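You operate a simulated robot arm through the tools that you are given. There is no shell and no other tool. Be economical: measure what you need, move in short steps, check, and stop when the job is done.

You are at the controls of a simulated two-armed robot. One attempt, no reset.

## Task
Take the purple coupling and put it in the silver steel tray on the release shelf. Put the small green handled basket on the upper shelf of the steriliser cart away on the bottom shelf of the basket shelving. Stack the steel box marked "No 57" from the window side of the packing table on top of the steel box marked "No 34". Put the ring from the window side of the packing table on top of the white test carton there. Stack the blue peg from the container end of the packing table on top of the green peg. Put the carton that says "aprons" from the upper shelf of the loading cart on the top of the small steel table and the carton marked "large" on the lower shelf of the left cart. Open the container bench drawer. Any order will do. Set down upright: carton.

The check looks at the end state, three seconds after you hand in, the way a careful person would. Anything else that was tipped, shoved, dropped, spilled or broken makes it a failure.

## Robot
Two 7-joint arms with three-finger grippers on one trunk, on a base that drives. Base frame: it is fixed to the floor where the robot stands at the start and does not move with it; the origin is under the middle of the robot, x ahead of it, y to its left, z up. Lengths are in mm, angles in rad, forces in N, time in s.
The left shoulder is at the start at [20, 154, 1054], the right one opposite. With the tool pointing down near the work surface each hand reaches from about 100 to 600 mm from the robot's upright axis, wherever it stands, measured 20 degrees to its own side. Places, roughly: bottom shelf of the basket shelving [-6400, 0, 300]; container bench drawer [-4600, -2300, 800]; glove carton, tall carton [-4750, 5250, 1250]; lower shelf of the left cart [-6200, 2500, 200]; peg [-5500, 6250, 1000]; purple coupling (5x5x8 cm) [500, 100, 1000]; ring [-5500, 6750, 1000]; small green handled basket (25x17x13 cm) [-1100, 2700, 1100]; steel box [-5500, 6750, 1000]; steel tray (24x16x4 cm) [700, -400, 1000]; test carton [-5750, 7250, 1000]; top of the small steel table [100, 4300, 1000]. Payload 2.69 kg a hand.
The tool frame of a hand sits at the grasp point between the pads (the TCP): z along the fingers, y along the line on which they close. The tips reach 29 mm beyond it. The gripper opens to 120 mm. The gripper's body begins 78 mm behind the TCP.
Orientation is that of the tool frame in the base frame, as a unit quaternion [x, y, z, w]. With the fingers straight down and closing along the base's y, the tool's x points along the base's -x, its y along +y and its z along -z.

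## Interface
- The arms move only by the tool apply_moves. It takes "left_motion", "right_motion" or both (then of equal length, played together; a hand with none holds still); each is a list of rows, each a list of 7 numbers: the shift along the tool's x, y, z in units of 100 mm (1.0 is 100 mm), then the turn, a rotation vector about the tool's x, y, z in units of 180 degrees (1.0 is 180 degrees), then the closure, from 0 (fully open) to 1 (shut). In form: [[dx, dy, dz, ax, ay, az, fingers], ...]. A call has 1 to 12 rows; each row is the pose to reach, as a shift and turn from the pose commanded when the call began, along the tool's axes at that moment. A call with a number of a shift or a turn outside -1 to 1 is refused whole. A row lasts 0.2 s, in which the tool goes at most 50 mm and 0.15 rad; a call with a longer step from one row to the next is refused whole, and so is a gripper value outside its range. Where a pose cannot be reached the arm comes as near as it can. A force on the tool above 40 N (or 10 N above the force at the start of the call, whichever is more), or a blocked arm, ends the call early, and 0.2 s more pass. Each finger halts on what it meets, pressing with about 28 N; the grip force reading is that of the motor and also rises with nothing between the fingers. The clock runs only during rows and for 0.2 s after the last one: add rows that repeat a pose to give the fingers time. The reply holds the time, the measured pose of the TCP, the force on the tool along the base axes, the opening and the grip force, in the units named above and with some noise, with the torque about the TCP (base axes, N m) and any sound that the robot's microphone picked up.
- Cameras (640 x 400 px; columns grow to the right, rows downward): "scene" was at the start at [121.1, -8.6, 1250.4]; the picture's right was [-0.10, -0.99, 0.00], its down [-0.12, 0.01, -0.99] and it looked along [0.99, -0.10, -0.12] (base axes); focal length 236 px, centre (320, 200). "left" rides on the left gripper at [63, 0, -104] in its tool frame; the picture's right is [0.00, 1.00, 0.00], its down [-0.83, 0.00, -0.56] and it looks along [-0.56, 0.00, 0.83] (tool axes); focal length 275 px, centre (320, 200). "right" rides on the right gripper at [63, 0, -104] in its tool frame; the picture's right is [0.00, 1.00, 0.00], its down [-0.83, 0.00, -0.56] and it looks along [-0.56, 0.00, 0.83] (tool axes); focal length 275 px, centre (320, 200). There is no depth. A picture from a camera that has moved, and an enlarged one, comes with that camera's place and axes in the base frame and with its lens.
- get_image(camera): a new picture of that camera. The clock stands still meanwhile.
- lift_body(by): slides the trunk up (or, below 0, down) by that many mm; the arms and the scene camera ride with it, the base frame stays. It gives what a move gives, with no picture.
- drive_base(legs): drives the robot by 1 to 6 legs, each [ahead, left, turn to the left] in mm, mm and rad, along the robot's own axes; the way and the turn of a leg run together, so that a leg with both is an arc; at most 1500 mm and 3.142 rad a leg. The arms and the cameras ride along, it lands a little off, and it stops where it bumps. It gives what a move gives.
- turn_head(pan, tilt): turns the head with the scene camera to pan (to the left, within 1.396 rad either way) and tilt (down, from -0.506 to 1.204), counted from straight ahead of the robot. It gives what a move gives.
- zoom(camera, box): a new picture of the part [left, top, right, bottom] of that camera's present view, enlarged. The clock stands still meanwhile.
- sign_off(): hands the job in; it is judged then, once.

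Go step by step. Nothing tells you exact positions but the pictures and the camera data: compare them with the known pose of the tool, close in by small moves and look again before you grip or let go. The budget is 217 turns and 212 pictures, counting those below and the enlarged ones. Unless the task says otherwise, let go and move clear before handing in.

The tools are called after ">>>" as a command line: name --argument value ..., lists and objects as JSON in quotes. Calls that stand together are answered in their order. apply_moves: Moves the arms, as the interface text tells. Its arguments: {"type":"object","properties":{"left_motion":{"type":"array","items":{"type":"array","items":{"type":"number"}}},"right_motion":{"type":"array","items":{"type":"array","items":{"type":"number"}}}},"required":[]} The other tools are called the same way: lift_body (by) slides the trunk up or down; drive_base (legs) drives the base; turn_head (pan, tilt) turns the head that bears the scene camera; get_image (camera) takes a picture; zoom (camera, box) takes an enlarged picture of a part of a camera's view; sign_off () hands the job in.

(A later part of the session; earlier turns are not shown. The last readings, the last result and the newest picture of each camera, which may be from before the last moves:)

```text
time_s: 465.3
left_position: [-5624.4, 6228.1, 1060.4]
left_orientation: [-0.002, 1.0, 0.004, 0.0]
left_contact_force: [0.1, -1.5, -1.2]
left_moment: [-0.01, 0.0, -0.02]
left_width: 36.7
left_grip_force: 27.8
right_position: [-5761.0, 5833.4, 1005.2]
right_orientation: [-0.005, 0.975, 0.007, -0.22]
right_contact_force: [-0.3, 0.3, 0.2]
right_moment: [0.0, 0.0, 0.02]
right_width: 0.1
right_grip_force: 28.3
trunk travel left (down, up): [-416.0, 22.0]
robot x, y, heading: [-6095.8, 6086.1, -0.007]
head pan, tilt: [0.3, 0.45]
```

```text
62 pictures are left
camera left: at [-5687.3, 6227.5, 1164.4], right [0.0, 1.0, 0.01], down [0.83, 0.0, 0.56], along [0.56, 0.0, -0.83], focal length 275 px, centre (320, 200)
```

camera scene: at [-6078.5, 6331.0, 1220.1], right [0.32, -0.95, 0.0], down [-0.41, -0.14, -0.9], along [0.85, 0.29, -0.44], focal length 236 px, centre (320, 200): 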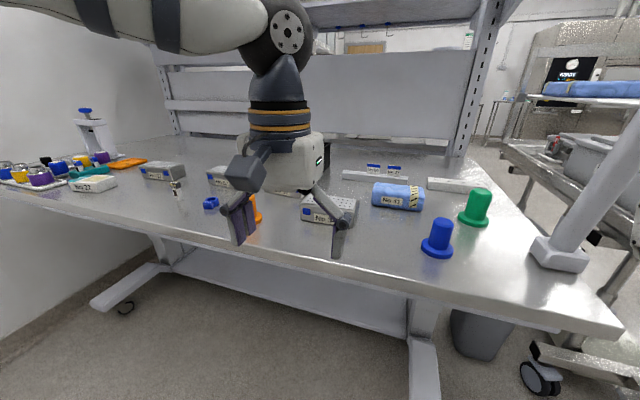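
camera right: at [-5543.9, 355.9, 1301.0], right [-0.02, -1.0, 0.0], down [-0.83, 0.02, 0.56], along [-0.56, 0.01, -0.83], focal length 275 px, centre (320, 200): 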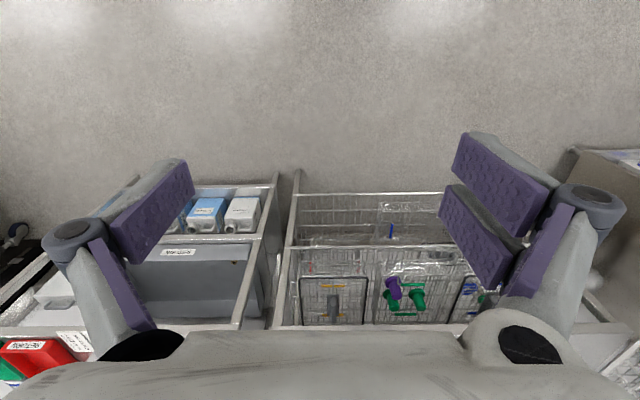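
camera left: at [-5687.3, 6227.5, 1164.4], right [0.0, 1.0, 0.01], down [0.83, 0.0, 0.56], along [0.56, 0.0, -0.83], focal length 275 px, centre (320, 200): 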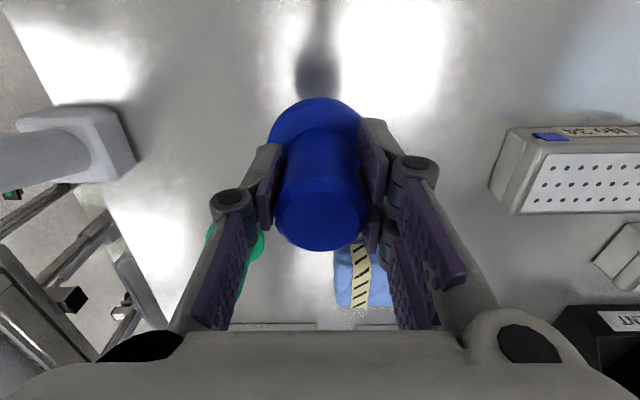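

The blue peg is held (37 mm post). The green peg is at about [-5465, 6126] with its top near z 988. I raise slightly, shift the base right 100 and forward 85 mm, and check.

>>> apply_moves --left_motion '[[0, 0, -0.2, 0, 0, 0, 1], [0, 0, -0.2, 0, 0, 0, 1]]'

>>> drive_base --legs '[[0, -100, 0.005], [85, 0, 0]]'

>>> get_image --camera "left"

>>> get_image --camera "scene"

```text
time_s: 465.9
left_position: [-5623.7, 6227.2, 1079.9]
left_orientation: [-0.002, 1.0, 0.003, 0.0]
left_contact_force: [0.2, 0.2, 0.0]
left_moment: [0.03, 0.02, 0.03]
left_width: 36.6
left_grip_force: 27.8
right_position: [-5760.8, 5833.2, 1005.7]
right_orientation: [-0.006, 0.976, 0.007, -0.22]
right_contact_force: [0.2, -0.1, 0.0]
right_moment: [0.02, 0.01, -0.01]
right_width: 0.0
right_grip_force: 27.7
trunk travel left (down, up): [-416.0, 22.0]
robot x, y, heading: [-6094.8, 6084.7, 0.003]
head pan, tilt: [0.3, 0.45]
```

```text
time_s: 468.0
left_position: [-5539.1, 6131.5, 1078.9]
left_orientation: [-0.004, 1.0, 0.003, 0.001]
left_contact_force: [-0.3, -0.3, -1.4]
left_moment: [0.0, 0.02, 0.0]
left_width: 36.4
left_grip_force: 28.2
right_position: [-5672.6, 5735.1, 1004.9]
right_orientation: [-0.008, 0.976, 0.007, -0.219]
right_contact_force: [-0.4, -0.4, -0.4]
right_moment: [-0.01, 0.0, -0.03]
right_width: 0.0
right_grip_force: 28.0
trunk travel left (down, up): [-416.0, 22.0]
robot x, y, heading: [-6009.3, 5985.2, 0.005]
head pan, tilt: [0.3, 0.45]
```

```text
61 pictures are left
camera left: at [-5602.6, 6130.8, 1183.1], right [0.0, 1.0, 0.01], down [0.83, 0.0, 0.56], along [0.56, 0.01, -0.83], focal length 275 px, centre (320, 200)
```

left: 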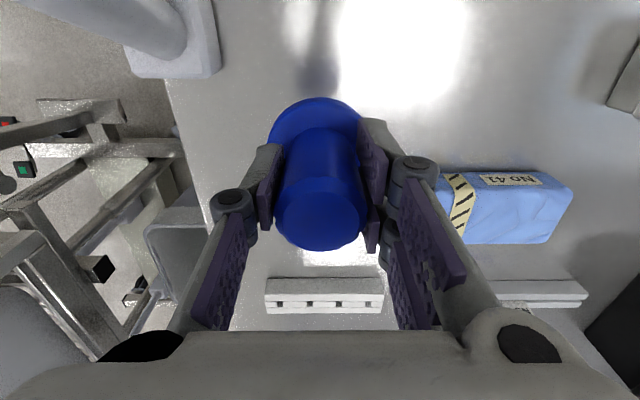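

```text
60 pictures are left
camera scene: at [-5891.3, 6015.1, 1220.1], right [0.3, -0.95, 0.0], down [-0.42, -0.13, -0.9], along [0.86, 0.27, -0.44], focal length 236 px, centre (320, 200)
```

scene: 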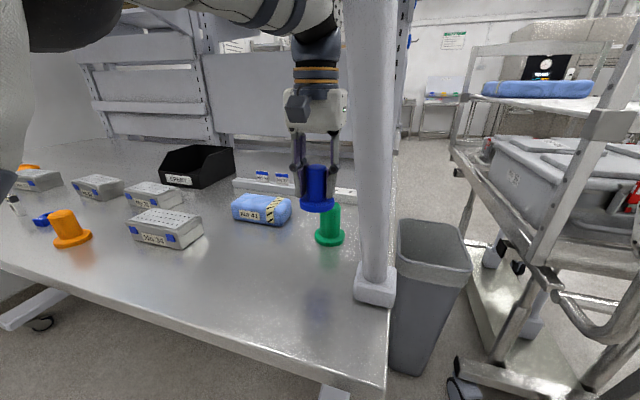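

The blue peg must move 71 mm forward and 6 mm right to sit over the green one. I do that and inspect.

>>> apply_moves --left_motion '[[-0.35, -0.03, 0, 0, 0, 0, 1], [-0.71, -0.065, 0, 0, 0, 0, 1], [-0.71, -0.065, 0, 0, 0, 0, 1]]'

>>> zoom --camera "scene" --box '[270, 80, 410, 260]'

>>> get_image --camera "left"

```text
time_s: 468.8
left_position: [-5486.8, 6127.2, 1069.7]
left_orientation: [-0.005, 1.0, 0.003, -0.001]
left_contact_force: [0.2, -0.2, -1.1]
left_moment: [-0.02, 0.02, 0.01]
left_width: 36.4
left_grip_force: 28.6
left hand out of reach, approached as far as the arm can: row 2, 3
right_position: [-5674.1, 5735.8, 1005.5]
right_orientation: [-0.009, 0.975, 0.006, -0.22]
right_contact_force: [0.2, 0.6, -0.5]
right_moment: [-0.04, 0.0, 0.0]
right_width: 0.0
right_grip_force: 27.8
trunk travel left (down, up): [-416.0, 22.0]
robot x, y, heading: [-6006.3, 5988.9, 0.002]
head pan, tilt: [0.3, 0.45]
```

```text
2.22 times, centred on (340, 170) of scene
camera zoom: at [-5892.1, 6015.0, 1220.2], right [0.3, -0.95, 0.0], down [-0.42, -0.13, -0.9], along [0.86, 0.27, -0.44], focal length 524 px, centre (276, 267)
```

zoom: 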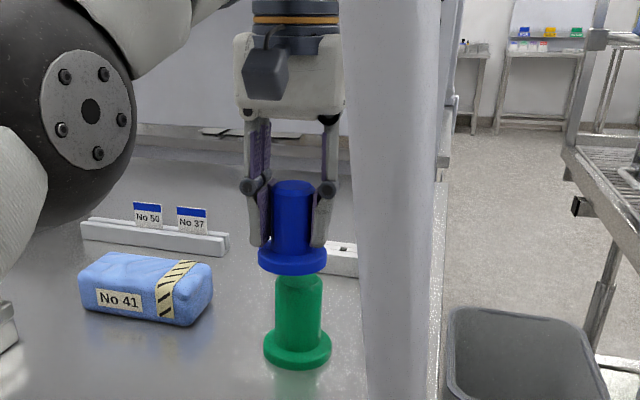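

```text
58 pictures are left
camera left: at [-5548.8, 6126.6, 1173.5], right [0.0, 1.0, 0.01], down [0.83, 0.0, 0.56], along [0.56, 0.01, -0.83], focal length 275 px, centre (320, 200)
```

left: 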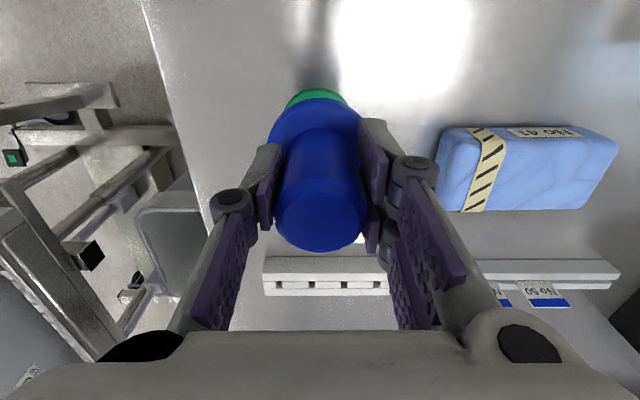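

The green peg's centre is 22 mm further forward and 3 mm to the right. I drive forward 22 mm and correct.

>>> drive_base --legs '[[22, -3, 0]]'

>>> get_image --camera "left"

>>> zoom --camera "scene" --box '[270, 80, 410, 260]'

```text
time_s: 469.6
left_position: [-5464.1, 6123.2, 1068.9]
left_orientation: [-0.005, 1.0, 0.003, 0.0]
left_contact_force: [0.2, 0.7, -0.6]
left_moment: [-0.03, 0.06, -0.03]
left_width: 36.6
left_grip_force: 27.9
right_position: [-5651.9, 5731.9, 1003.9]
right_orientation: [-0.009, 0.975, 0.006, -0.22]
right_contact_force: [0.7, 0.1, 0.4]
right_moment: [0.03, 0.05, 0.01]
right_width: 0.2
right_grip_force: 27.7
trunk travel left (down, up): [-416.0, 22.0]
robot x, y, heading: [-5987.0, 5983.7, 0.007]
head pan, tilt: [0.3, 0.45]
```

```text
57 pictures are left
camera left: at [-5526.8, 6123.4, 1173.6], right [0.0, 1.0, 0.01], down [0.83, 0.0, 0.56], along [0.56, 0.01, -0.83], focal length 275 px, centre (320, 200)
```

left: 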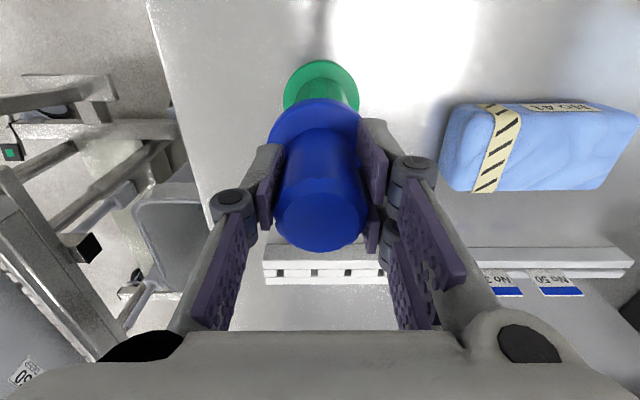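

```text
2.22 times, centred on (340, 170) of scene
camera zoom: at [-5870.0, 6011.9, 1220.1], right [0.3, -0.95, 0.0], down [-0.42, -0.13, -0.9], along [0.86, 0.27, -0.44], focal length 524 px, centre (276, 267)
```

zoom: 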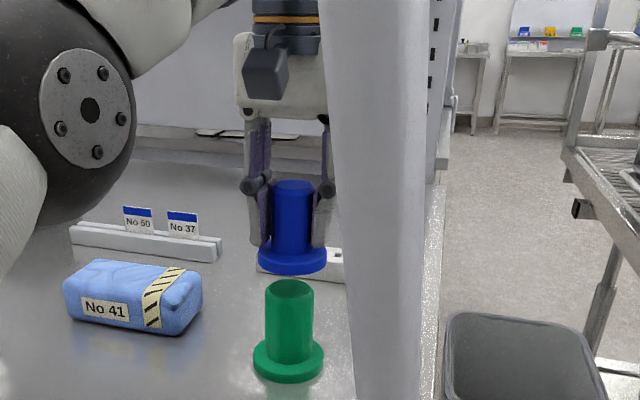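

The blue peg is now aligned above the green one. I lower it gently to contact.

>>> apply_moves --left_motion '[[0, 0, 0.15, 0, 0, 0, 1], [0, 0, 0.24, 0, 0, 0, 1], [0, 0, 0.24, 0, 0, 0, 1]]'

>>> apply_moves --left_motion '[[0, 0, 0.05, 0, 0, 0, 1], [0, 0, 0.05, 0, 0, 0, 1]]'

>>> apply_moves --left_motion '[[0, 0, 0.04, 0, 0, 0, 1], [0, 0, 0.04, 0, 0, 0, 1]]'

>>> zoom --camera "scene" --box '[270, 80, 410, 260]'

```text
time_s: 470.4
left_position: [-5464.7, 6124.1, 1045.6]
left_orientation: [-0.004, 1.0, 0.004, 0.0]
left_contact_force: [0.6, 0.5, -0.2]
left_moment: [0.02, -0.01, -0.05]
left_width: 36.7
left_grip_force: 27.6
right_position: [-5652.6, 5733.5, 1005.7]
right_orientation: [-0.008, 0.975, 0.007, -0.22]
right_contact_force: [0.3, 1.4, 0.2]
right_moment: [-0.02, -0.01, 0.09]
right_width: 0.3
right_grip_force: 28.5
trunk travel left (down, up): [-416.0, 22.0]
robot x, y, heading: [-5989.6, 5982.4, 0.007]
head pan, tilt: [0.3, 0.45]
```

```text
time_s: 471.0
left_position: [-5463.9, 6123.8, 1041.0]
left_orientation: [-0.004, 1.0, 0.003, 0.001]
left_contact_force: [1.2, -0.3, 3.6]
left_moment: [0.0, -0.05, -0.04]
left_width: 36.5
left_grip_force: 28.2
right_position: [-5652.6, 5733.2, 1005.5]
right_orientation: [-0.009, 0.976, 0.006, -0.219]
right_contact_force: [-0.1, 1.0, -0.1]
right_moment: [0.01, 0.02, -0.03]
right_width: 0.0
right_grip_force: 28.1
trunk travel left (down, up): [-416.0, 22.0]
robot x, y, heading: [-5988.1, 5985.2, 0.003]
head pan, tilt: [0.3, 0.45]
```

```text
time_s: 471.6
left_position: [-5465.0, 6124.3, 1040.2]
left_orientation: [-0.004, 1.0, 0.004, 0.005]
left_contact_force: [4.4, 0.8, 24.0]
left_moment: [0.09, -0.2, -0.07]
left_width: 36.6
left_grip_force: 27.7
right_position: [-5655.4, 5732.6, 1007.4]
right_orientation: [-0.008, 0.976, 0.007, -0.219]
right_contact_force: [-0.4, -1.1, 0.3]
right_moment: [0.0, 0.0, -0.03]
right_width: 0.1
right_grip_force: 28.1
trunk travel left (down, up): [-416.0, 22.0]
robot x, y, heading: [-5986.0, 5982.8, 0.006]
head pan, tilt: [0.3, 0.45]
```

```text
2.22 times, centred on (340, 170) of scene
camera zoom: at [-5872.5, 6011.7, 1220.7], right [0.3, -0.95, 0.0], down [-0.41, -0.13, -0.9], along [0.86, 0.27, -0.43], focal length 524 px, centre (276, 267)
```

zoom: 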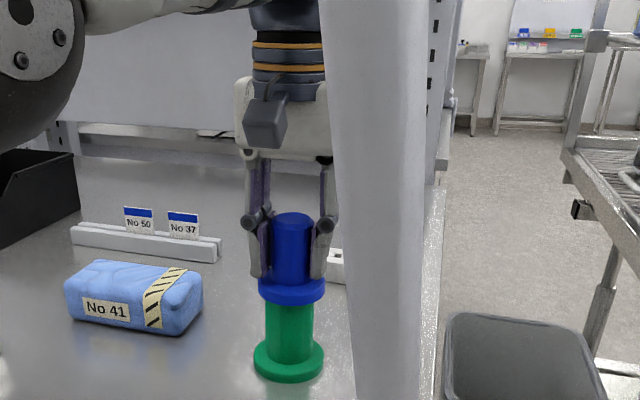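

The blue peg rests squarely on the green one. I ease off, open slowly, and rise clear.

>>> apply_moves --left_motion '[[0, 0, -0.03, 0, 0, 0, 1], [0, 0, -0.03, 0, 0, 0, 0.6], [0, 0, -0.03, 0, 0, 0, 0.4], [0, 0, -0.03, 0, 0, 0, 0.3], [0, 0, -0.3, 0, 0, 0, 0.3], [0, 0, -0.6, 0, 0, 0, 0.3]]'

>>> apply_moves --left_motion '[[0, 0, -0.35, 0, 0, 0, 0.3], [0.3, 0, -0.5, 0, 0, 0, 0.3], [0.6, 0, -0.5, 0, 0, 0, 0.3], [1.0, 0, -0.5, 0, 0, 0, 0]]'

>>> get_image --camera "scene"

```text
time_s: 473.0
left_position: [-5473.9, 6129.0, 1091.2]
left_orientation: [-0.004, 1.0, 0.004, 0.0]
left_contact_force: [-0.2, 0.4, 0.1]
left_moment: [0.01, -0.03, 0.03]
left_width: 84.3
left_grip_force: 0.1
left hand out of reach, approached as far as the arm can: row 6
right_position: [-5652.4, 5732.1, 1005.7]
right_orientation: [-0.008, 0.976, 0.006, -0.219]
right_contact_force: [-1.2, -0.6, 0.1]
right_moment: [0.0, 0.03, 0.0]
right_width: 0.0
right_grip_force: 27.5
trunk travel left (down, up): [-416.0, 22.0]
robot x, y, heading: [-5988.5, 5985.9, 0.01]
head pan, tilt: [0.3, 0.45]
```

```text
time_s: 474.0
left_position: [-5574.0, 6131.3, 1140.1]
left_orientation: [-0.006, 1.0, 0.002, 0.002]
left_contact_force: [-0.4, 0.8, 0.3]
left_moment: [-0.06, 0.0, -0.01]
left_width: 120.1
left_grip_force: 0.0
left hand out of reach, approached as far as the arm can: row 1
right_position: [-5652.1, 5734.8, 1006.6]
right_orientation: [-0.008, 0.976, 0.005, -0.219]
right_contact_force: [0.4, 0.6, 0.2]
right_moment: [-0.04, 0.02, 0.03]
right_width: 0.0
right_grip_force: 28.3
trunk travel left (down, up): [-416.0, 22.0]
robot x, y, heading: [-5987.5, 5983.1, 0.007]
head pan, tilt: [0.3, 0.45]
```

```text
54 pictures are left
camera scene: at [-5870.8, 6014.5, 1220.1], right [0.3, -0.95, 0.0], down [-0.42, -0.13, -0.9], along [0.86, 0.27, -0.44], focal length 236 px, centre (320, 200)
```

scene: 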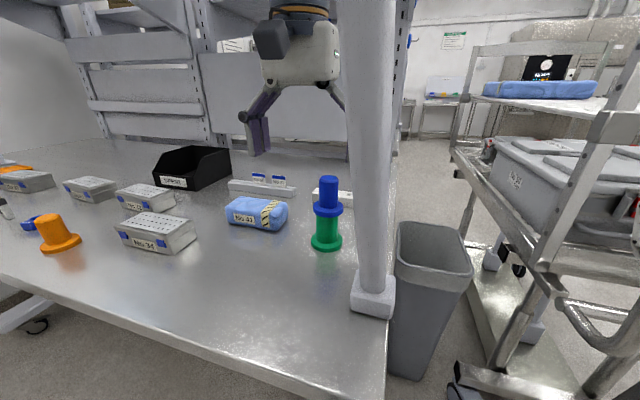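

The pegs are stacked. Now I zoom in on the steel boxes to read their numbers.

>>> zoom --camera "scene" --box '[0, 150, 240, 280]'

```text
2.67 times, centred on (120, 215) of scene
camera zoom: at [-5870.8, 6014.5, 1220.1], right [0.3, -0.95, 0.0], down [-0.42, -0.13, -0.9], along [0.86, 0.27, -0.44], focal length 629 px, centre (853, 160)
```

zoom: 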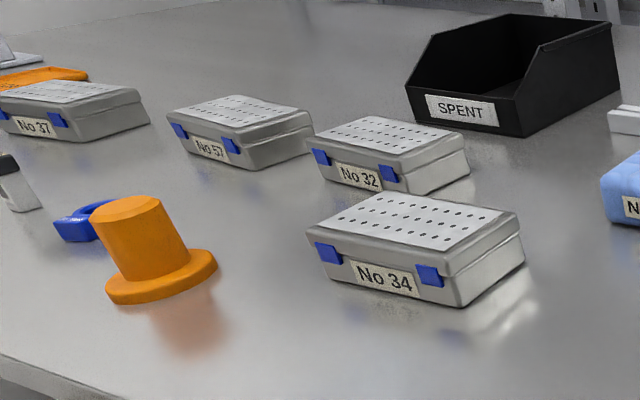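

No 34 is at about x -5570, y 6405–6542; No 57 at about [-5440, 6895], with No 32 and No 37 near. I pull back from the table, raise the right hand, move left to y ≈ 6745, and look down at No 57.

>>> drive_base --legs '[[-220, 0, 0]]'

>>> apply_moves --right_motion '[[0.15, 0, -0.3, 0, 0, 0, 1], [0.3, 0, -0.6, 0, 0, 0, 1], [0.43, 0, -0.9, 0, 0, 0, 1]]'

>>> drive_base --legs '[[0, 760, -0.005], [160, 0, 0]]'

>>> get_image --camera "left"

>>> get_image --camera "scene"

```text
time_s: 475.1
left_position: [-5649.7, 6130.1, 1144.1]
left_orientation: [-0.013, 1.0, 0.004, 0.008]
left_contact_force: [-0.8, 2.8, 0.4]
left_moment: [-0.1, -0.07, -0.02]
left_width: 118.2
left_grip_force: 0.1
right_position: [-5732.6, 5733.8, 1006.6]
right_orientation: [-0.008, 0.976, 0.006, -0.218]
right_contact_force: [-0.4, -0.4, -0.4]
right_moment: [-0.01, -0.04, 0.0]
right_width: 0.1
right_grip_force: 28.1
trunk travel left (down, up): [-416.0, 22.0]
robot x, y, heading: [-6070.3, 5980.5, 0.001]
head pan, tilt: [0.3, 0.45]
stopped in leg 1: the force on the tool passed its limit at 52 N (the readings are from after the stop); the commanded pose is now the measured one
```

```text
time_s: 475.9
left_position: [-5648.2, 6132.3, 1141.7]
left_orientation: [-0.014, 1.0, 0.004, 0.008]
left_contact_force: [0.7, 2.7, 1.5]
left_moment: [-0.26, 0.02, 0.07]
left_width: 119.0
left_grip_force: 0.0
right_position: [-5732.4, 5731.2, 1106.4]
right_orientation: [-0.007, 0.976, 0.006, -0.219]
right_contact_force: [0.2, 0.5, -0.5]
right_moment: [0.02, 0.02, 0.03]
right_width: 0.0
right_grip_force: 27.8
trunk travel left (down, up): [-416.0, 22.0]
robot x, y, heading: [-6067.1, 5983.9, 0.0]
head pan, tilt: [0.3, 0.45]
```

```text
time_s: 478.8
left_position: [-5647.9, 6384.6, 1142.2]
left_orientation: [-0.011, 1.0, 0.004, 0.007]
left_contact_force: [-0.3, 0.3, 0.6]
left_moment: [-0.04, 0.02, 0.01]
left_width: 119.9
left_grip_force: 0.1
right_position: [-5733.1, 5977.6, 1106.6]
right_orientation: [0.004, 0.976, 0.002, -0.219]
right_contact_force: [-0.5, -0.6, -0.3]
right_moment: [0.06, 0.03, -0.09]
right_width: 0.0
right_grip_force: 28.3
trunk travel left (down, up): [-416.0, 22.0]
robot x, y, heading: [-6068.1, 6238.9, -0.003]
head pan, tilt: [0.3, 0.45]
stopped in leg 1: the force on the tool passed its limit at 71 N (the readings are from after the stop); the commanded pose is now the measured one
```

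```text
52 pictures are left
camera left: at [-5711.6, 6383.2, 1244.9], right [-0.02, 1.0, 0.01], down [0.82, 0.01, 0.57], along [0.57, 0.02, -0.82], focal length 275 px, centre (320, 200)
```

left: 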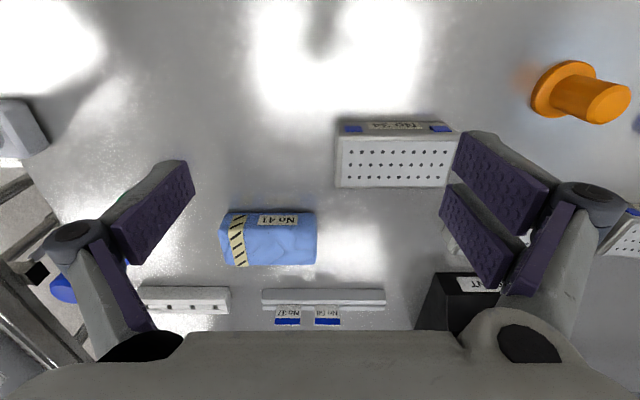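

```text
51 pictures are left
camera scene: at [-5949.4, 6266.2, 1220.1], right [0.29, -0.96, 0.0], down [-0.42, -0.13, -0.9], along [0.86, 0.26, -0.44], focal length 236 px, centre (320, 200)
```

scene: 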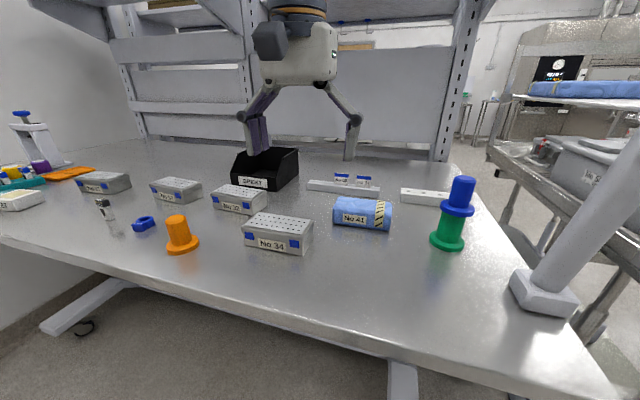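

Both hands brushed the lamp's leaning post, but the lamp and the peg stack still stand as before. I back well away from the table before moving left.

>>> drive_base --legs '[[-300, 0, 0]]'

>>> drive_base --legs '[[0, 500, 0.003], [300, 0, 0]]'

>>> get_image --camera "left"

>>> turn_head --pan -0.5 --tilt 0.3

>>> get_image --camera "scene"

```text
time_s: 480.9
left_position: [-5946.7, 6385.9, 1141.5]
left_orientation: [-0.01, 1.0, 0.005, 0.007]
left_contact_force: [-0.3, 0.5, -0.3]
left_moment: [-0.01, -0.03, 0.0]
left_width: 120.0
left_grip_force: 0.0
right_position: [-6034.6, 5978.5, 1105.4]
right_orientation: [0.005, 0.976, 0.003, -0.22]
right_contact_force: [-1.0, 0.5, 0.0]
right_moment: [0.01, -0.06, -0.02]
right_width: 0.0
right_grip_force: 27.8
trunk travel left (down, up): [-416.0, 22.0]
robot x, y, heading: [-6367.6, 6237.9, -0.008]
head pan, tilt: [0.3, 0.45]
```

```text
time_s: 486.8
left_position: [-5643.5, 6879.1, 1140.9]
left_orientation: [-0.01, 1.0, 0.005, 0.007]
left_contact_force: [0.1, -0.3, -0.1]
left_moment: [0.01, 0.03, -0.02]
left_width: 119.8
left_grip_force: 0.0
right_position: [-5730.7, 6472.9, 1106.3]
right_orientation: [0.005, 0.975, 0.004, -0.22]
right_contact_force: [-0.4, -0.6, -0.7]
right_moment: [0.01, 0.04, -0.03]
right_width: 0.3
right_grip_force: 28.2
trunk travel left (down, up): [-416.0, 22.0]
robot x, y, heading: [-6060.1, 6733.7, -0.01]
head pan, tilt: [0.3, 0.45]
```

```text
50 pictures are left
camera left: at [-5707.4, 6878.5, 1244.8], right [-0.02, 1.0, 0.01], down [0.82, 0.01, 0.57], along [0.57, 0.02, -0.82], focal length 275 px, centre (320, 200)
```

left: 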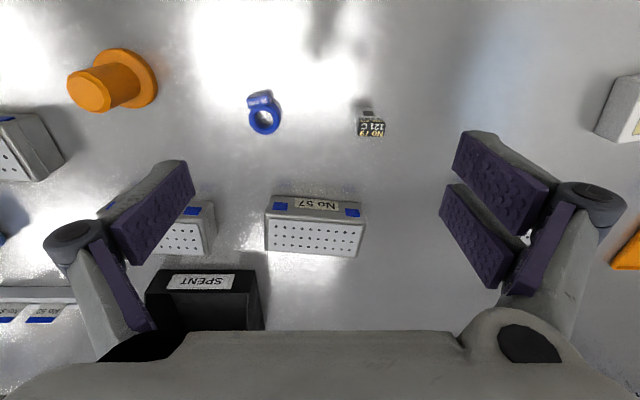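

```text
time_s: 488.0
left_position: [-5645.0, 6879.5, 1140.8]
left_orientation: [-0.01, 1.0, 0.005, 0.007]
left_contact_force: [0.4, -0.2, 0.1]
left_moment: [0.01, -0.02, -0.03]
left_width: 120.1
left_grip_force: 0.0
right_position: [-5730.6, 6470.2, 1107.5]
right_orientation: [0.005, 0.975, 0.003, -0.22]
right_contact_force: [-0.7, 0.2, -0.1]
right_moment: [0.0, -0.02, 0.01]
right_width: 0.0
right_grip_force: 27.9
trunk travel left (down, up): [-416.0, 22.0]
robot x, y, heading: [-6063.4, 6734.3, -0.0]
head pan, tilt: [-0.499, 0.3]
```

```text
49 pictures are left
camera scene: at [-5952.1, 6690.2, 1234.0], right [-0.48, -0.88, 0.0], down [-0.26, 0.14, -0.96], along [0.84, -0.46, -0.3], focal length 236 px, centre (320, 200)
```

scene: 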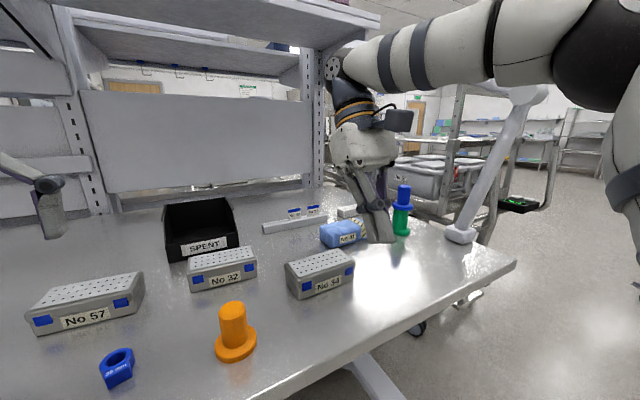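

No 57 lies at about [-5449, 6876]: 129 long in y, 68 deep in x, top at z ≈ 961. I turn the left gripper 90° to close along x.

>>> apply_moves --left_motion '[[0, 0, 0, 0, 0, 0.045, 0], [0, 0, 0, 0, 0, 0.09, 0], [0, 0, 0, 0, 0, 0.135, 0], [0, 0, 0, 0, 0, 0.18, 0], [0, 0, 0, 0, 0, 0.225, 0], [0, 0, 0, 0, 0, 0.27, 0], [0, 0, 0, 0, 0, 0.315, 0], [0, 0, 0, 0, 0, 0.36, 0], [0, 0, 0, 0, 0, 0.405, 0], [0, 0, 0, 0, 0, 0.45, 0], [0, 0, 0, 0, 0, 0.49, 0], [0, 0, 0, 0, 0, 0.5, 0]]'

>>> drive_base --legs '[[60, 0, 0]]'

>>> get_image --camera "left"

```text
time_s: 490.6
left_position: [-5643.6, 6879.8, 1141.1]
left_orientation: [0.701, 0.713, 0.008, 0.002]
left_contact_force: [-0.2, 0.5, 0.2]
left_moment: [0.0, 0.01, 0.02]
left_width: 120.3
left_grip_force: 0.0
right_position: [-5730.2, 6472.7, 1106.5]
right_orientation: [0.005, 0.976, 0.004, -0.22]
right_contact_force: [0.5, 0.3, 0.3]
right_moment: [-0.03, 0.0, 0.01]
right_width: 0.0
right_grip_force: 28.6
trunk travel left (down, up): [-416.0, 22.0]
robot x, y, heading: [-6063.8, 6733.8, -0.006]
head pan, tilt: [-0.499, 0.3]
```

```text
time_s: 491.5
left_position: [-5583.7, 6879.0, 1140.1]
left_orientation: [0.7, 0.714, 0.007, 0.001]
left_contact_force: [0.0, 0.1, 0.8]
left_moment: [-0.04, 0.05, 0.01]
left_width: 119.9
left_grip_force: 0.0
right_position: [-5669.5, 6470.8, 1106.3]
right_orientation: [0.005, 0.975, 0.004, -0.221]
right_contact_force: [0.3, -0.8, 0.0]
right_moment: [-0.03, 0.06, -0.01]
right_width: 0.2
right_grip_force: 27.9
trunk travel left (down, up): [-416.0, 22.0]
robot x, y, heading: [-6003.5, 6734.2, -0.01]
head pan, tilt: [-0.499, 0.3]
```

```text
48 pictures are left
camera left: at [-5585.5, 6942.1, 1245.5], right [1.0, 0.02, 0.01], down [0.01, -0.84, 0.55], along [0.02, -0.55, -0.84], focal length 275 px, centre (320, 200)
```

left: 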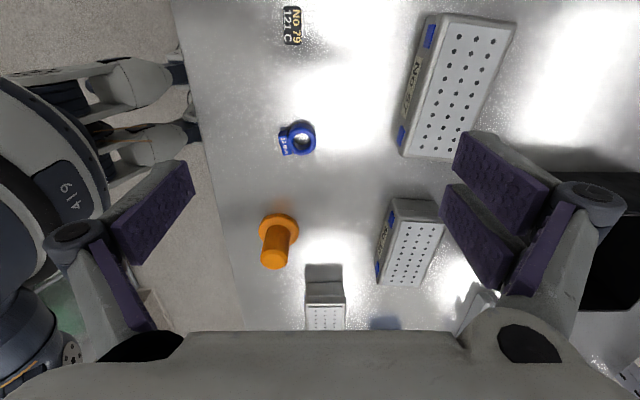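

The gripper now closes along x. No 57's centre is at about [-5450, 6883], so I move over it, lower to just above, and check.

>>> apply_moves --left_motion '[[0, 0.35, 0, 0, 0, 0, 0], [0, 0.7, 0, 0, 0, 0, 0], [0, 1.0, 0, 0, 0, 0, 0]]'

>>> apply_moves --left_motion '[[0, 0.34, 0.2, 0, 0, 0, 0], [0.02, 0.34, 0.6, 0, 0, 0, 0], [0.04, 0.34, 1.0, 0, 0, 0, 0], [0.04, 0.34, 1.0, 0, 0, 0, 0]]'

>>> get_image --camera "left"

```text
time_s: 492.3
left_position: [-5517.2, 6880.0, 1143.0]
left_orientation: [0.701, 0.713, 0.009, 0.003]
left_contact_force: [0.4, 0.4, -0.4]
left_moment: [-0.02, -0.04, 0.0]
left_width: 120.1
left_grip_force: 0.1
left hand out of reach, approached as far as the arm can: row 3
right_position: [-5672.1, 6471.9, 1106.1]
right_orientation: [0.005, 0.976, 0.003, -0.219]
right_contact_force: [0.2, -0.2, 0.4]
right_moment: [-0.03, -0.05, 0.01]
right_width: 0.0
right_grip_force: 28.0
trunk travel left (down, up): [-416.0, 22.0]
robot x, y, heading: [-6003.6, 6736.7, -0.005]
head pan, tilt: [-0.499, 0.3]
```

```text
time_s: 493.3
left_position: [-5479.1, 6884.3, 1043.4]
left_orientation: [0.699, 0.715, 0.008, 0.002]
left_contact_force: [-0.2, 0.1, 0.7]
left_moment: [0.0, 0.02, 0.01]
left_width: 120.1
left_grip_force: 0.1
left hand out of reach, approached as far as the arm can: row 1
right_position: [-5670.9, 6470.7, 1106.2]
right_orientation: [0.005, 0.976, 0.004, -0.22]
right_contact_force: [1.0, 0.0, -0.5]
right_moment: [-0.02, 0.03, 0.03]
right_width: 0.1
right_grip_force: 28.0
trunk travel left (down, up): [-416.0, 22.0]
robot x, y, heading: [-6004.0, 6731.9, -0.006]
head pan, tilt: [-0.499, 0.3]
```

```text
47 pictures are left
camera left: at [-5482.3, 6946.7, 1148.2], right [1.0, 0.02, 0.01], down [0.01, -0.84, 0.55], along [0.02, -0.55, -0.84], focal length 275 px, centre (320, 200)
```

left: 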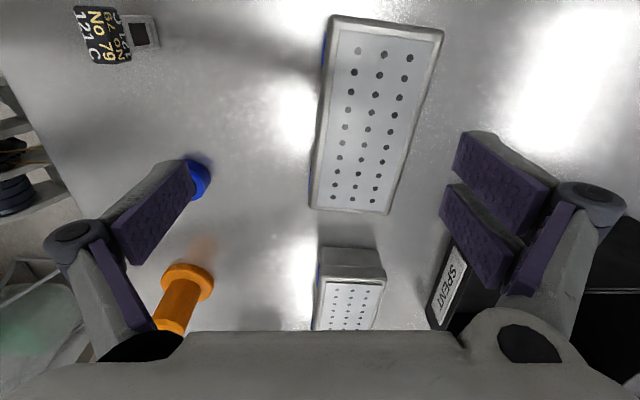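

No 57 is turned about 5° and its centre is at about [-5446, 6880]. I correct position and yaw, then lower around it.

>>> apply_moves --left_motion '[[-0.02, 0.2, 0, 0, 0, 0.03, 0], [-0.04, 0.33, 0, 0, 0, 0.03, 0], [-0.04, 0.33, 0.3, 0, 0, 0.03, 0], [-0.04, 0.33, 0.6, 0, 0, 0.03, 0], [-0.04, 0.33, 0.6, 0, 0, 0.03, 0]]'

>>> get_image --camera "left"

```text
time_s: 494.5
left_position: [-5444.3, 6882.9, 982.3]
left_orientation: [0.733, 0.68, 0.007, 0.001]
left_contact_force: [0.2, -0.4, -0.6]
left_moment: [0.01, 0.0, -0.02]
left_width: 120.2
left_grip_force: 0.0
left hand out of reach, approached as far as the arm can: row 1, 2, 3
right_position: [-5671.2, 6472.0, 1107.1]
right_orientation: [0.005, 0.975, 0.004, -0.22]
right_contact_force: [1.0, 0.1, 0.0]
right_moment: [0.01, 0.01, -0.02]
right_width: 0.0
right_grip_force: 27.7
trunk travel left (down, up): [-416.0, 22.0]
robot x, y, heading: [-6003.1, 6731.0, -0.007]
head pan, tilt: [-0.499, 0.3]
```

```text
46 pictures are left
camera left: at [-5440.7, 6945.4, 1087.2], right [1.0, -0.08, 0.01], down [-0.07, -0.83, 0.55], along [-0.03, -0.55, -0.84], focal length 275 px, centre (320, 200)
```

left: 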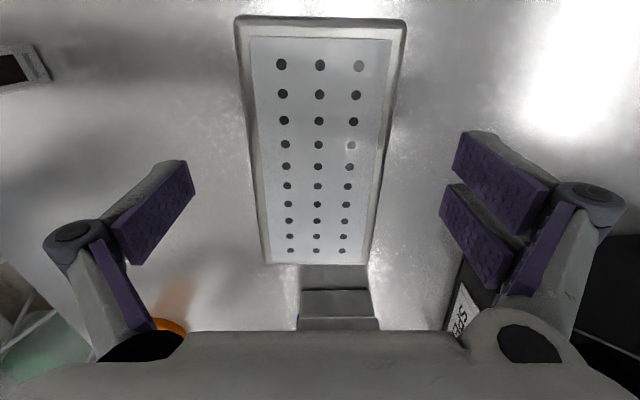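

No 57 is centred and square between the fingers. I lower 30 mm, close, and lift.

>>> apply_moves --left_motion '[[0, 0, 0.3, 0, 0, 0, 0], [0, 0, 0.3, 0, 0, 0, 0.4], [0, 0, 0.3, 0, 0, 0, 0.8], [0, 0, 0.3, 0, 0, 0, 0.8], [0, 0, 0, 0, 0, 0, 0.8], [0, 0, -0.3, 0, 0, 0, 0.8], [0, 0, -0.55, 0, 0, 0, 0.8], [0, 0, -0.55, 0, 0, 0, 0.8]]'

>>> get_image --camera "left"

```text
time_s: 496.3
left_position: [-5458.9, 6886.0, 1033.8]
left_orientation: [0.733, 0.681, 0.008, 0.001]
left_contact_force: [0.0, 0.0, -3.7]
left_moment: [0.04, 0.0, 0.02]
left_width: 71.8
left_grip_force: 28.2
left hand out of reach, approached as far as the arm can: row 6, 7, 8
right_position: [-5669.5, 6471.7, 1105.5]
right_orientation: [0.004, 0.975, 0.003, -0.22]
right_contact_force: [-0.7, 0.0, 0.1]
right_moment: [-0.01, 0.03, -0.01]
right_width: 0.1
right_grip_force: 27.7
trunk travel left (down, up): [-416.0, 22.0]
robot x, y, heading: [-6002.6, 6733.7, -0.003]
head pan, tilt: [-0.499, 0.3]
```

```text
45 pictures are left
camera left: at [-5454.6, 6948.9, 1138.2], right [1.0, -0.08, 0.01], down [-0.07, -0.83, 0.55], along [-0.03, -0.55, -0.84], focal length 275 px, centre (320, 200)
```

left: 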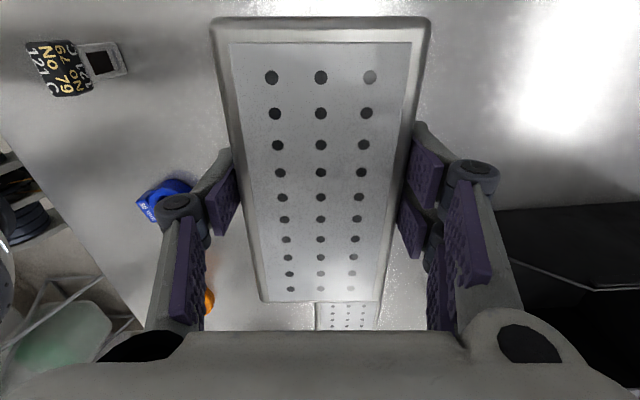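

No 57 is held level (72 mm, 3.7 N). No 34's centre is at about [-5566, 6476], its top at z ≈ 961. I first bring the right hand inwards so it won't meet the lamp, then move base back and right to bring No 57 above No 34.

>>> apply_moves --right_motion '[[0, 0.35, 0, 0, 0, 0, 1], [0, 0.7, 0, 0, 0, 0, 1], [0, 1.0, 0, 0, 0, 0, 1]]' --left_motion '[[0, 0, 0, 0, 0, -0.018, 0.8], [0, 0, 0, 0, 0, -0.036, 0.8], [0, 0, 0, 0, 0, -0.036, 0.8]]'

>>> apply_moves --right_motion '[[0, 0.35, 0, 0, 0, 0, 1], [0, 0.7, 0, 0, 0, 0, 1], [0, 0.9, 0, 0, 0, 0, 1]]'

>>> drive_base --legs '[[-107, 0, 0], [0, -405, 0.003]]'

>>> turn_head --pan 0.2 --tilt 0.5

>>> get_image --camera "left"

>>> get_image --camera "scene"

```text
time_s: 497.1
left_position: [-5457.9, 6886.5, 1033.6]
left_orientation: [0.693, 0.721, 0.008, 0.003]
left_contact_force: [0.4, 0.0, -4.1]
left_moment: [0.0, 0.02, -0.01]
left_width: 71.7
left_grip_force: 27.9
right_position: [-5670.9, 6573.7, 1106.9]
right_orientation: [0.005, 0.975, 0.003, -0.221]
right_contact_force: [-0.3, 0.3, 0.9]
right_moment: [-0.02, 0.0, 0.01]
right_width: 0.0
right_grip_force: 27.4
trunk travel left (down, up): [-416.0, 22.0]
robot x, y, heading: [-6001.6, 6730.8, -0.006]
head pan, tilt: [-0.499, 0.3]
```

```text
time_s: 497.9
left_position: [-5457.8, 6887.3, 1033.7]
left_orientation: [0.692, 0.722, 0.008, 0.002]
left_contact_force: [-0.3, 0.0, -3.7]
left_moment: [0.02, -0.02, -0.01]
left_width: 72.0
left_grip_force: 27.5
right_position: [-5669.9, 6664.0, 1107.0]
right_orientation: [0.004, 0.976, 0.003, -0.22]
right_contact_force: [1.0, 0.4, 0.2]
right_moment: [0.0, -0.03, -0.02]
right_width: 0.0
right_grip_force: 28.3
trunk travel left (down, up): [-416.0, 22.0]
robot x, y, heading: [-6002.4, 6734.0, -0.001]
head pan, tilt: [-0.499, 0.3]
```

```text
time_s: 502.4
left_position: [-5567.7, 6483.7, 1033.6]
left_orientation: [0.693, 0.721, 0.008, 0.003]
left_contact_force: [0.4, 0.9, -4.1]
left_moment: [0.03, 0.01, 0.01]
left_width: 72.0
left_grip_force: 27.8
right_position: [-5778.5, 6259.5, 1105.7]
right_orientation: [0.004, 0.975, 0.004, -0.22]
right_contact_force: [0.9, -0.3, 0.1]
right_moment: [0.01, 0.03, -0.03]
right_width: 0.0
right_grip_force: 27.9
trunk travel left (down, up): [-416.0, 22.0]
robot x, y, heading: [-6115.2, 6330.1, -0.007]
head pan, tilt: [-0.499, 0.3]
```

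```text
time_s: 503.4
left_position: [-5567.4, 6484.0, 1033.0]
left_orientation: [0.692, 0.722, 0.008, 0.002]
left_contact_force: [-1.0, 0.6, -3.8]
left_moment: [0.0, 0.02, -0.04]
left_width: 71.9
left_grip_force: 28.1
right_position: [-5779.6, 6259.9, 1106.2]
right_orientation: [0.005, 0.975, 0.004, -0.22]
right_contact_force: [-0.3, -0.4, -1.0]
right_moment: [0.01, 0.01, -0.05]
right_width: 0.0
right_grip_force: 28.3
trunk travel left (down, up): [-416.0, 22.0]
robot x, y, heading: [-6111.6, 6328.6, -0.004]
head pan, tilt: [0.201, 0.499]
```

```text
44 pictures are left
camera left: at [-5571.2, 6546.8, 1137.9], right [1.0, 0.04, 0.01], down [0.02, -0.84, 0.55], along [0.03, -0.55, -0.84], focal length 275 px, centre (320, 200)
```

left: 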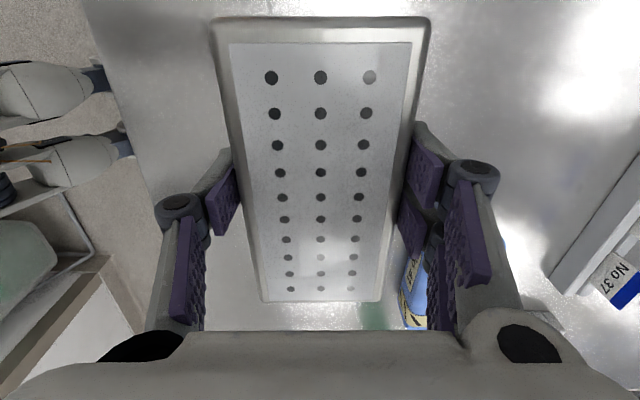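

```text
43 pictures are left
camera scene: at [-5994.2, 6349.4, 1215.6], right [0.2, -0.98, 0.0], down [-0.47, -0.09, -0.88], along [0.86, 0.17, -0.48], focal length 236 px, centre (320, 200)
```

scene: 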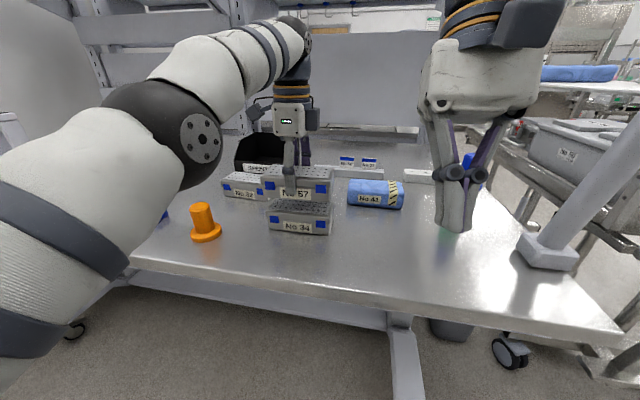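

No 57 hangs above No 34. I zoom in to check alignment before lowering.

>>> zoom --camera "scene" --box '[230, 130, 370, 250]'

```text
3.33 times, centred on (300, 190) of scene
camera zoom: at [-5994.2, 6349.4, 1215.6], right [0.2, -0.98, 0.0], down [-0.47, -0.09, -0.88], along [0.86, 0.17, -0.48], focal length 786 px, centre (387, 233)
```

zoom: 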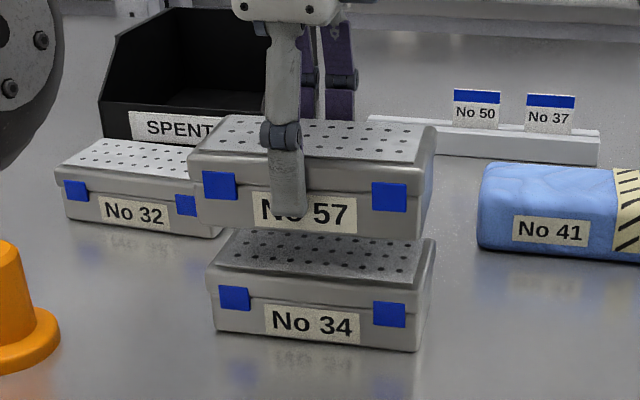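

They're aligned within about 5 mm. I correct that and lower No 57 onto No 34 in small steps.

>>> apply_moves --left_motion '[[-0.05, -0.04, 0.1, 0, 0, 0, 0.8], [-0.05, -0.04, 0.28, 0, 0, 0, 0.8], [-0.05, -0.04, 0.28, 0, 0, 0, 0.8]]'

>>> apply_moves --left_motion '[[0, 0, 0.05, 0, 0, 0, 0.8], [0, 0, 0.05, 0, 0, 0, 0.8]]'

>>> apply_moves --left_motion '[[0, 0, 0.04, 0, 0, 0, 0.8], [0, 0, 0.04, 0, 0, 0, 0.8]]'

>>> zoom --camera "scene" --box '[230, 130, 370, 250]'

```text
time_s: 504.2
left_position: [-5571.4, 6479.3, 1004.0]
left_orientation: [0.693, 0.721, 0.008, 0.001]
left_contact_force: [-0.3, -0.2, -3.1]
left_moment: [0.02, 0.02, -0.01]
left_width: 71.8
left_grip_force: 28.1
right_position: [-5778.9, 6259.4, 1106.8]
right_orientation: [0.004, 0.975, 0.003, -0.22]
right_contact_force: [0.0, 0.7, 0.3]
right_moment: [0.0, -0.01, 0.01]
right_width: 0.2
right_grip_force: 28.0
trunk travel left (down, up): [-416.0, 22.0]
robot x, y, heading: [-6113.3, 6331.0, -0.005]
head pan, tilt: [0.201, 0.499]
```

```text
time_s: 504.8
left_position: [-5571.7, 6477.9, 1002.8]
left_orientation: [0.693, 0.721, 0.009, 0.002]
left_contact_force: [0.5, -0.7, 10.4]
left_moment: [0.38, 0.36, -0.08]
left_width: 72.2
left_grip_force: 28.1
right_position: [-5780.3, 6258.9, 1106.7]
right_orientation: [0.004, 0.976, 0.003, -0.219]
right_contact_force: [-0.3, -0.3, 0.7]
right_moment: [-0.01, 0.03, -0.01]
right_width: 0.0
right_grip_force: 27.3
trunk travel left (down, up): [-416.0, 22.0]
robot x, y, heading: [-6109.6, 6331.7, -0.006]
head pan, tilt: [0.201, 0.499]
```

```text
time_s: 505.4
left_position: [-5570.8, 6478.4, 997.8]
left_orientation: [0.692, 0.721, 0.01, 0.004]
left_contact_force: [2.3, -0.6, 19.4]
left_moment: [-0.07, -0.08, 0.07]
left_width: 72.2
left_grip_force: 28.2
right_position: [-5779.1, 6259.7, 1107.1]
right_orientation: [0.004, 0.976, 0.004, -0.219]
right_contact_force: [0.0, 0.2, 0.3]
right_moment: [0.0, 0.0, 0.0]
right_width: 0.0
right_grip_force: 27.7
trunk travel left (down, up): [-416.0, 22.0]
robot x, y, heading: [-6111.6, 6331.7, 0.0]
head pan, tilt: [0.201, 0.499]
```

```text
3.33 times, centred on (300, 190) of scene
camera zoom: at [-5995.7, 6348.9, 1215.9], right [0.2, -0.98, 0.0], down [-0.47, -0.09, -0.88], along [0.86, 0.17, -0.48], focal length 786 px, centre (387, 233)
```

zoom: 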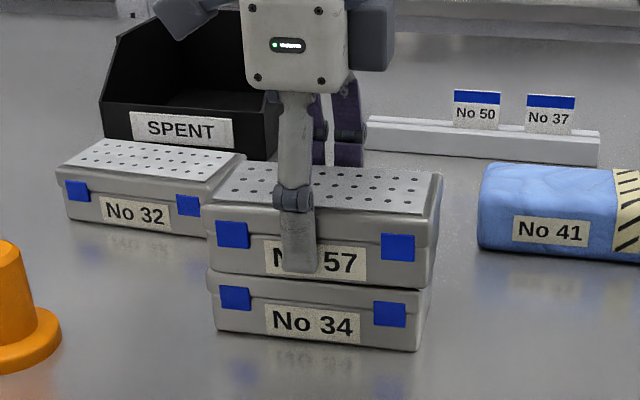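

No 57 sits squarely on No 34. I ease off, open, and rise.

>>> apply_moves --left_motion '[[0, 0, -0.03, 0, 0, 0, 0.8], [0, 0, -0.03, 0, 0, 0, 0.4], [0, 0, -0.03, 0, 0, 0, 0.15], [0, 0, -0.03, 0, 0, 0, 0.15], [0, 0, -0.4, 0, 0, 0, 0.15], [0, 0, -0.8, 0, 0, 0, 0.15], [0, 0, -1.0, 0, 0, 0, 0.15]]'

>>> zoom --camera "scene" --box '[80, 120, 400, 280]'

```text
time_s: 507.0
left_position: [-5589.0, 6479.9, 1081.7]
left_orientation: [0.693, 0.72, 0.007, 0.002]
left_contact_force: [-0.2, -0.8, -0.4]
left_moment: [-0.02, -0.01, -0.05]
left_width: 102.0
left_grip_force: 0.0
left hand out of reach, approached as far as the arm can: row 6, 7
right_position: [-5778.3, 6259.2, 1106.4]
right_orientation: [0.004, 0.976, 0.004, -0.22]
right_contact_force: [-0.6, 0.5, -0.3]
right_moment: [-0.01, 0.0, 0.01]
right_width: 0.0
right_grip_force: 27.8
trunk travel left (down, up): [-416.0, 22.0]
robot x, y, heading: [-6113.4, 6333.5, -0.003]
head pan, tilt: [0.201, 0.499]
```

```text
2.00 times, centred on (240, 200) of scene
camera zoom: at [-5994.0, 6349.4, 1215.6], right [0.2, -0.98, 0.0], down [-0.47, -0.09, -0.88], along [0.86, 0.17, -0.48], focal length 472 px, centre (480, 200)
```

zoom: 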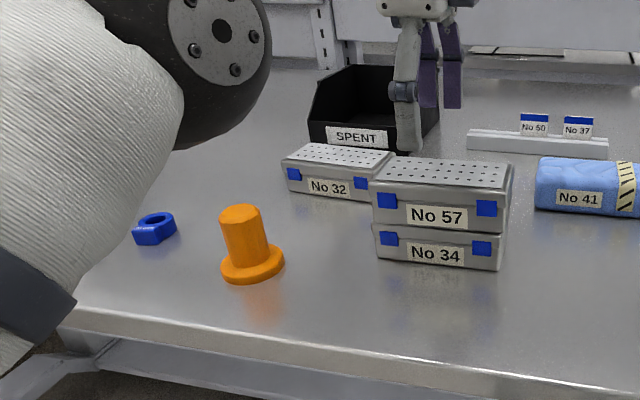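

The boxes are stacked neatly. Next the blue ring at about [-5603, 6821], lying flat. I turn the gripper back to close along y and drive left to it.

>>> apply_moves --left_motion '[[0, 0, -0.1, 0, 0, -0.045, 0.3], [0, 0, -0.1, 0, 0, -0.09, 0.3], [0, 0, -0.1, 0, 0, -0.135, 0.3], [0, 0, -0.1, 0, 0, -0.18, 0.3], [0, 0, -0.1, 0, 0, -0.225, 0.3], [0, 0, -0.1, 0, 0, -0.27, 0.3], [0, 0, -0.1, 0, 0, -0.315, 0.3], [0, 0, -0.1, 0, 0, -0.36, 0.3], [0, 0, -0.1, 0, 0, -0.405, 0.3], [0, 0, -0.1, 0, 0, -0.45, 0.3], [0, 0, -0.1, 0, 0, -0.486, 0.3], [0, 0, -0.1, 0, 0, -0.486, 0.3]]'

>>> drive_base --legs '[[0, 341, 0]]'

>>> get_image --camera "left"

```text
time_s: 509.6
left_position: [-5592.5, 6482.1, 1090.6]
left_orientation: [0.001, 1.0, 0.003, 0.007]
left_contact_force: [0.0, 0.4, -0.4]
left_moment: [0.0, -0.01, 0.01]
left_width: 83.8
left_grip_force: 0.0
left hand out of reach, approached as far as the arm can: row 1, 2, 3, 4, 5, 6, 7, 8, 9, 10, 11, 12
right_position: [-5779.5, 6260.3, 1106.7]
right_orientation: [0.003, 0.976, 0.003, -0.219]
right_contact_force: [0.1, 0.2, -0.2]
right_moment: [0.01, 0.03, 0.0]
right_width: 0.1
right_grip_force: 28.0
trunk travel left (down, up): [-416.0, 22.0]
robot x, y, heading: [-6112.1, 6329.0, -0.004]
head pan, tilt: [0.201, 0.499]
```

```text
time_s: 512.8
left_position: [-5590.9, 6816.3, 1089.2]
left_orientation: [0.002, 1.0, 0.004, 0.006]
left_contact_force: [-0.2, 0.1, -0.6]
left_moment: [0.0, -0.03, 0.02]
left_width: 84.1
left_grip_force: 0.0
right_position: [-5777.7, 6593.8, 1106.3]
right_orientation: [0.005, 0.975, 0.004, -0.22]
right_contact_force: [-1.1, 0.6, -0.3]
right_moment: [-0.03, 0.0, -0.02]
right_width: 0.2
right_grip_force: 28.5
trunk travel left (down, up): [-416.0, 22.0]
robot x, y, heading: [-6113.9, 6665.1, -0.0]
head pan, tilt: [0.201, 0.499]
```

```text
39 pictures are left
camera left: at [-5656.0, 6816.8, 1192.8], right [0.01, 1.0, 0.01], down [0.82, -0.01, 0.57], along [0.57, 0.0, -0.82], focal length 275 px, centre (320, 200)
```

left: 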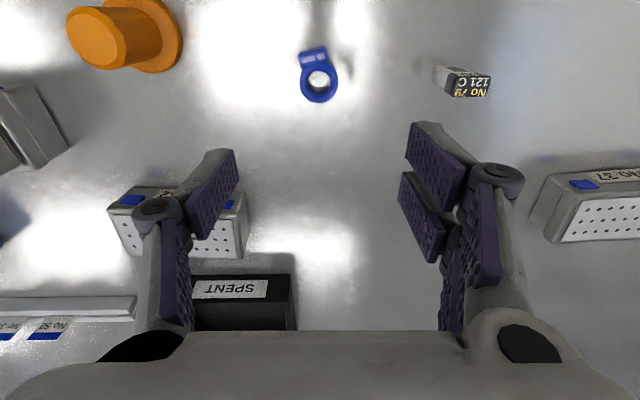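

The ring is centred laterally, 11 mm nearer than the hand. I lower 100 mm above it and check.

>>> apply_moves --left_motion '[[0.11, 0, 0.35, 0, 0, 0, 0.45], [0.11, 0, 0.7, 0, 0, 0, 0.45], [0.11, 0, 1.0, 0, 0, 0, 0.45], [0.11, 0, 1.0, 0, 0, 0, 0.45]]'

>>> get_image --camera "left"

```text
time_s: 513.8
left_position: [-5558.6, 6810.6, 1003.9]
left_orientation: [0.001, 1.0, 0.004, 0.006]
left_contact_force: [0.3, 0.0, 0.9]
left_moment: [0.01, -0.02, -0.02]
left_width: 65.7
left_grip_force: 0.0
left hand out of reach, approached as far as the arm can: row 1, 2, 3, 4
right_position: [-5777.4, 6594.1, 1106.5]
right_orientation: [0.004, 0.975, 0.004, -0.22]
right_contact_force: [0.4, 0.1, 0.5]
right_moment: [-0.02, -0.05, 0.02]
right_width: 0.1
right_grip_force: 28.2
trunk travel left (down, up): [-416.0, 22.0]
robot x, y, heading: [-6109.7, 6664.8, -0.005]
head pan, tilt: [0.201, 0.499]
```

```text
38 pictures are left
camera left: at [-5623.3, 6811.6, 1106.9], right [0.01, 1.0, 0.01], down [0.82, -0.01, 0.57], along [0.57, 0.0, -0.82], focal length 275 px, centre (320, 200)
```

left: 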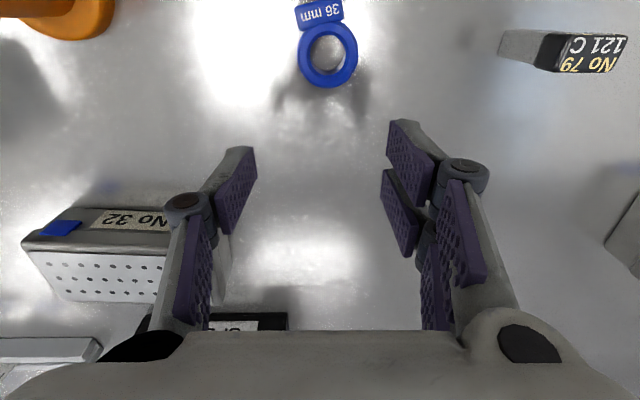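

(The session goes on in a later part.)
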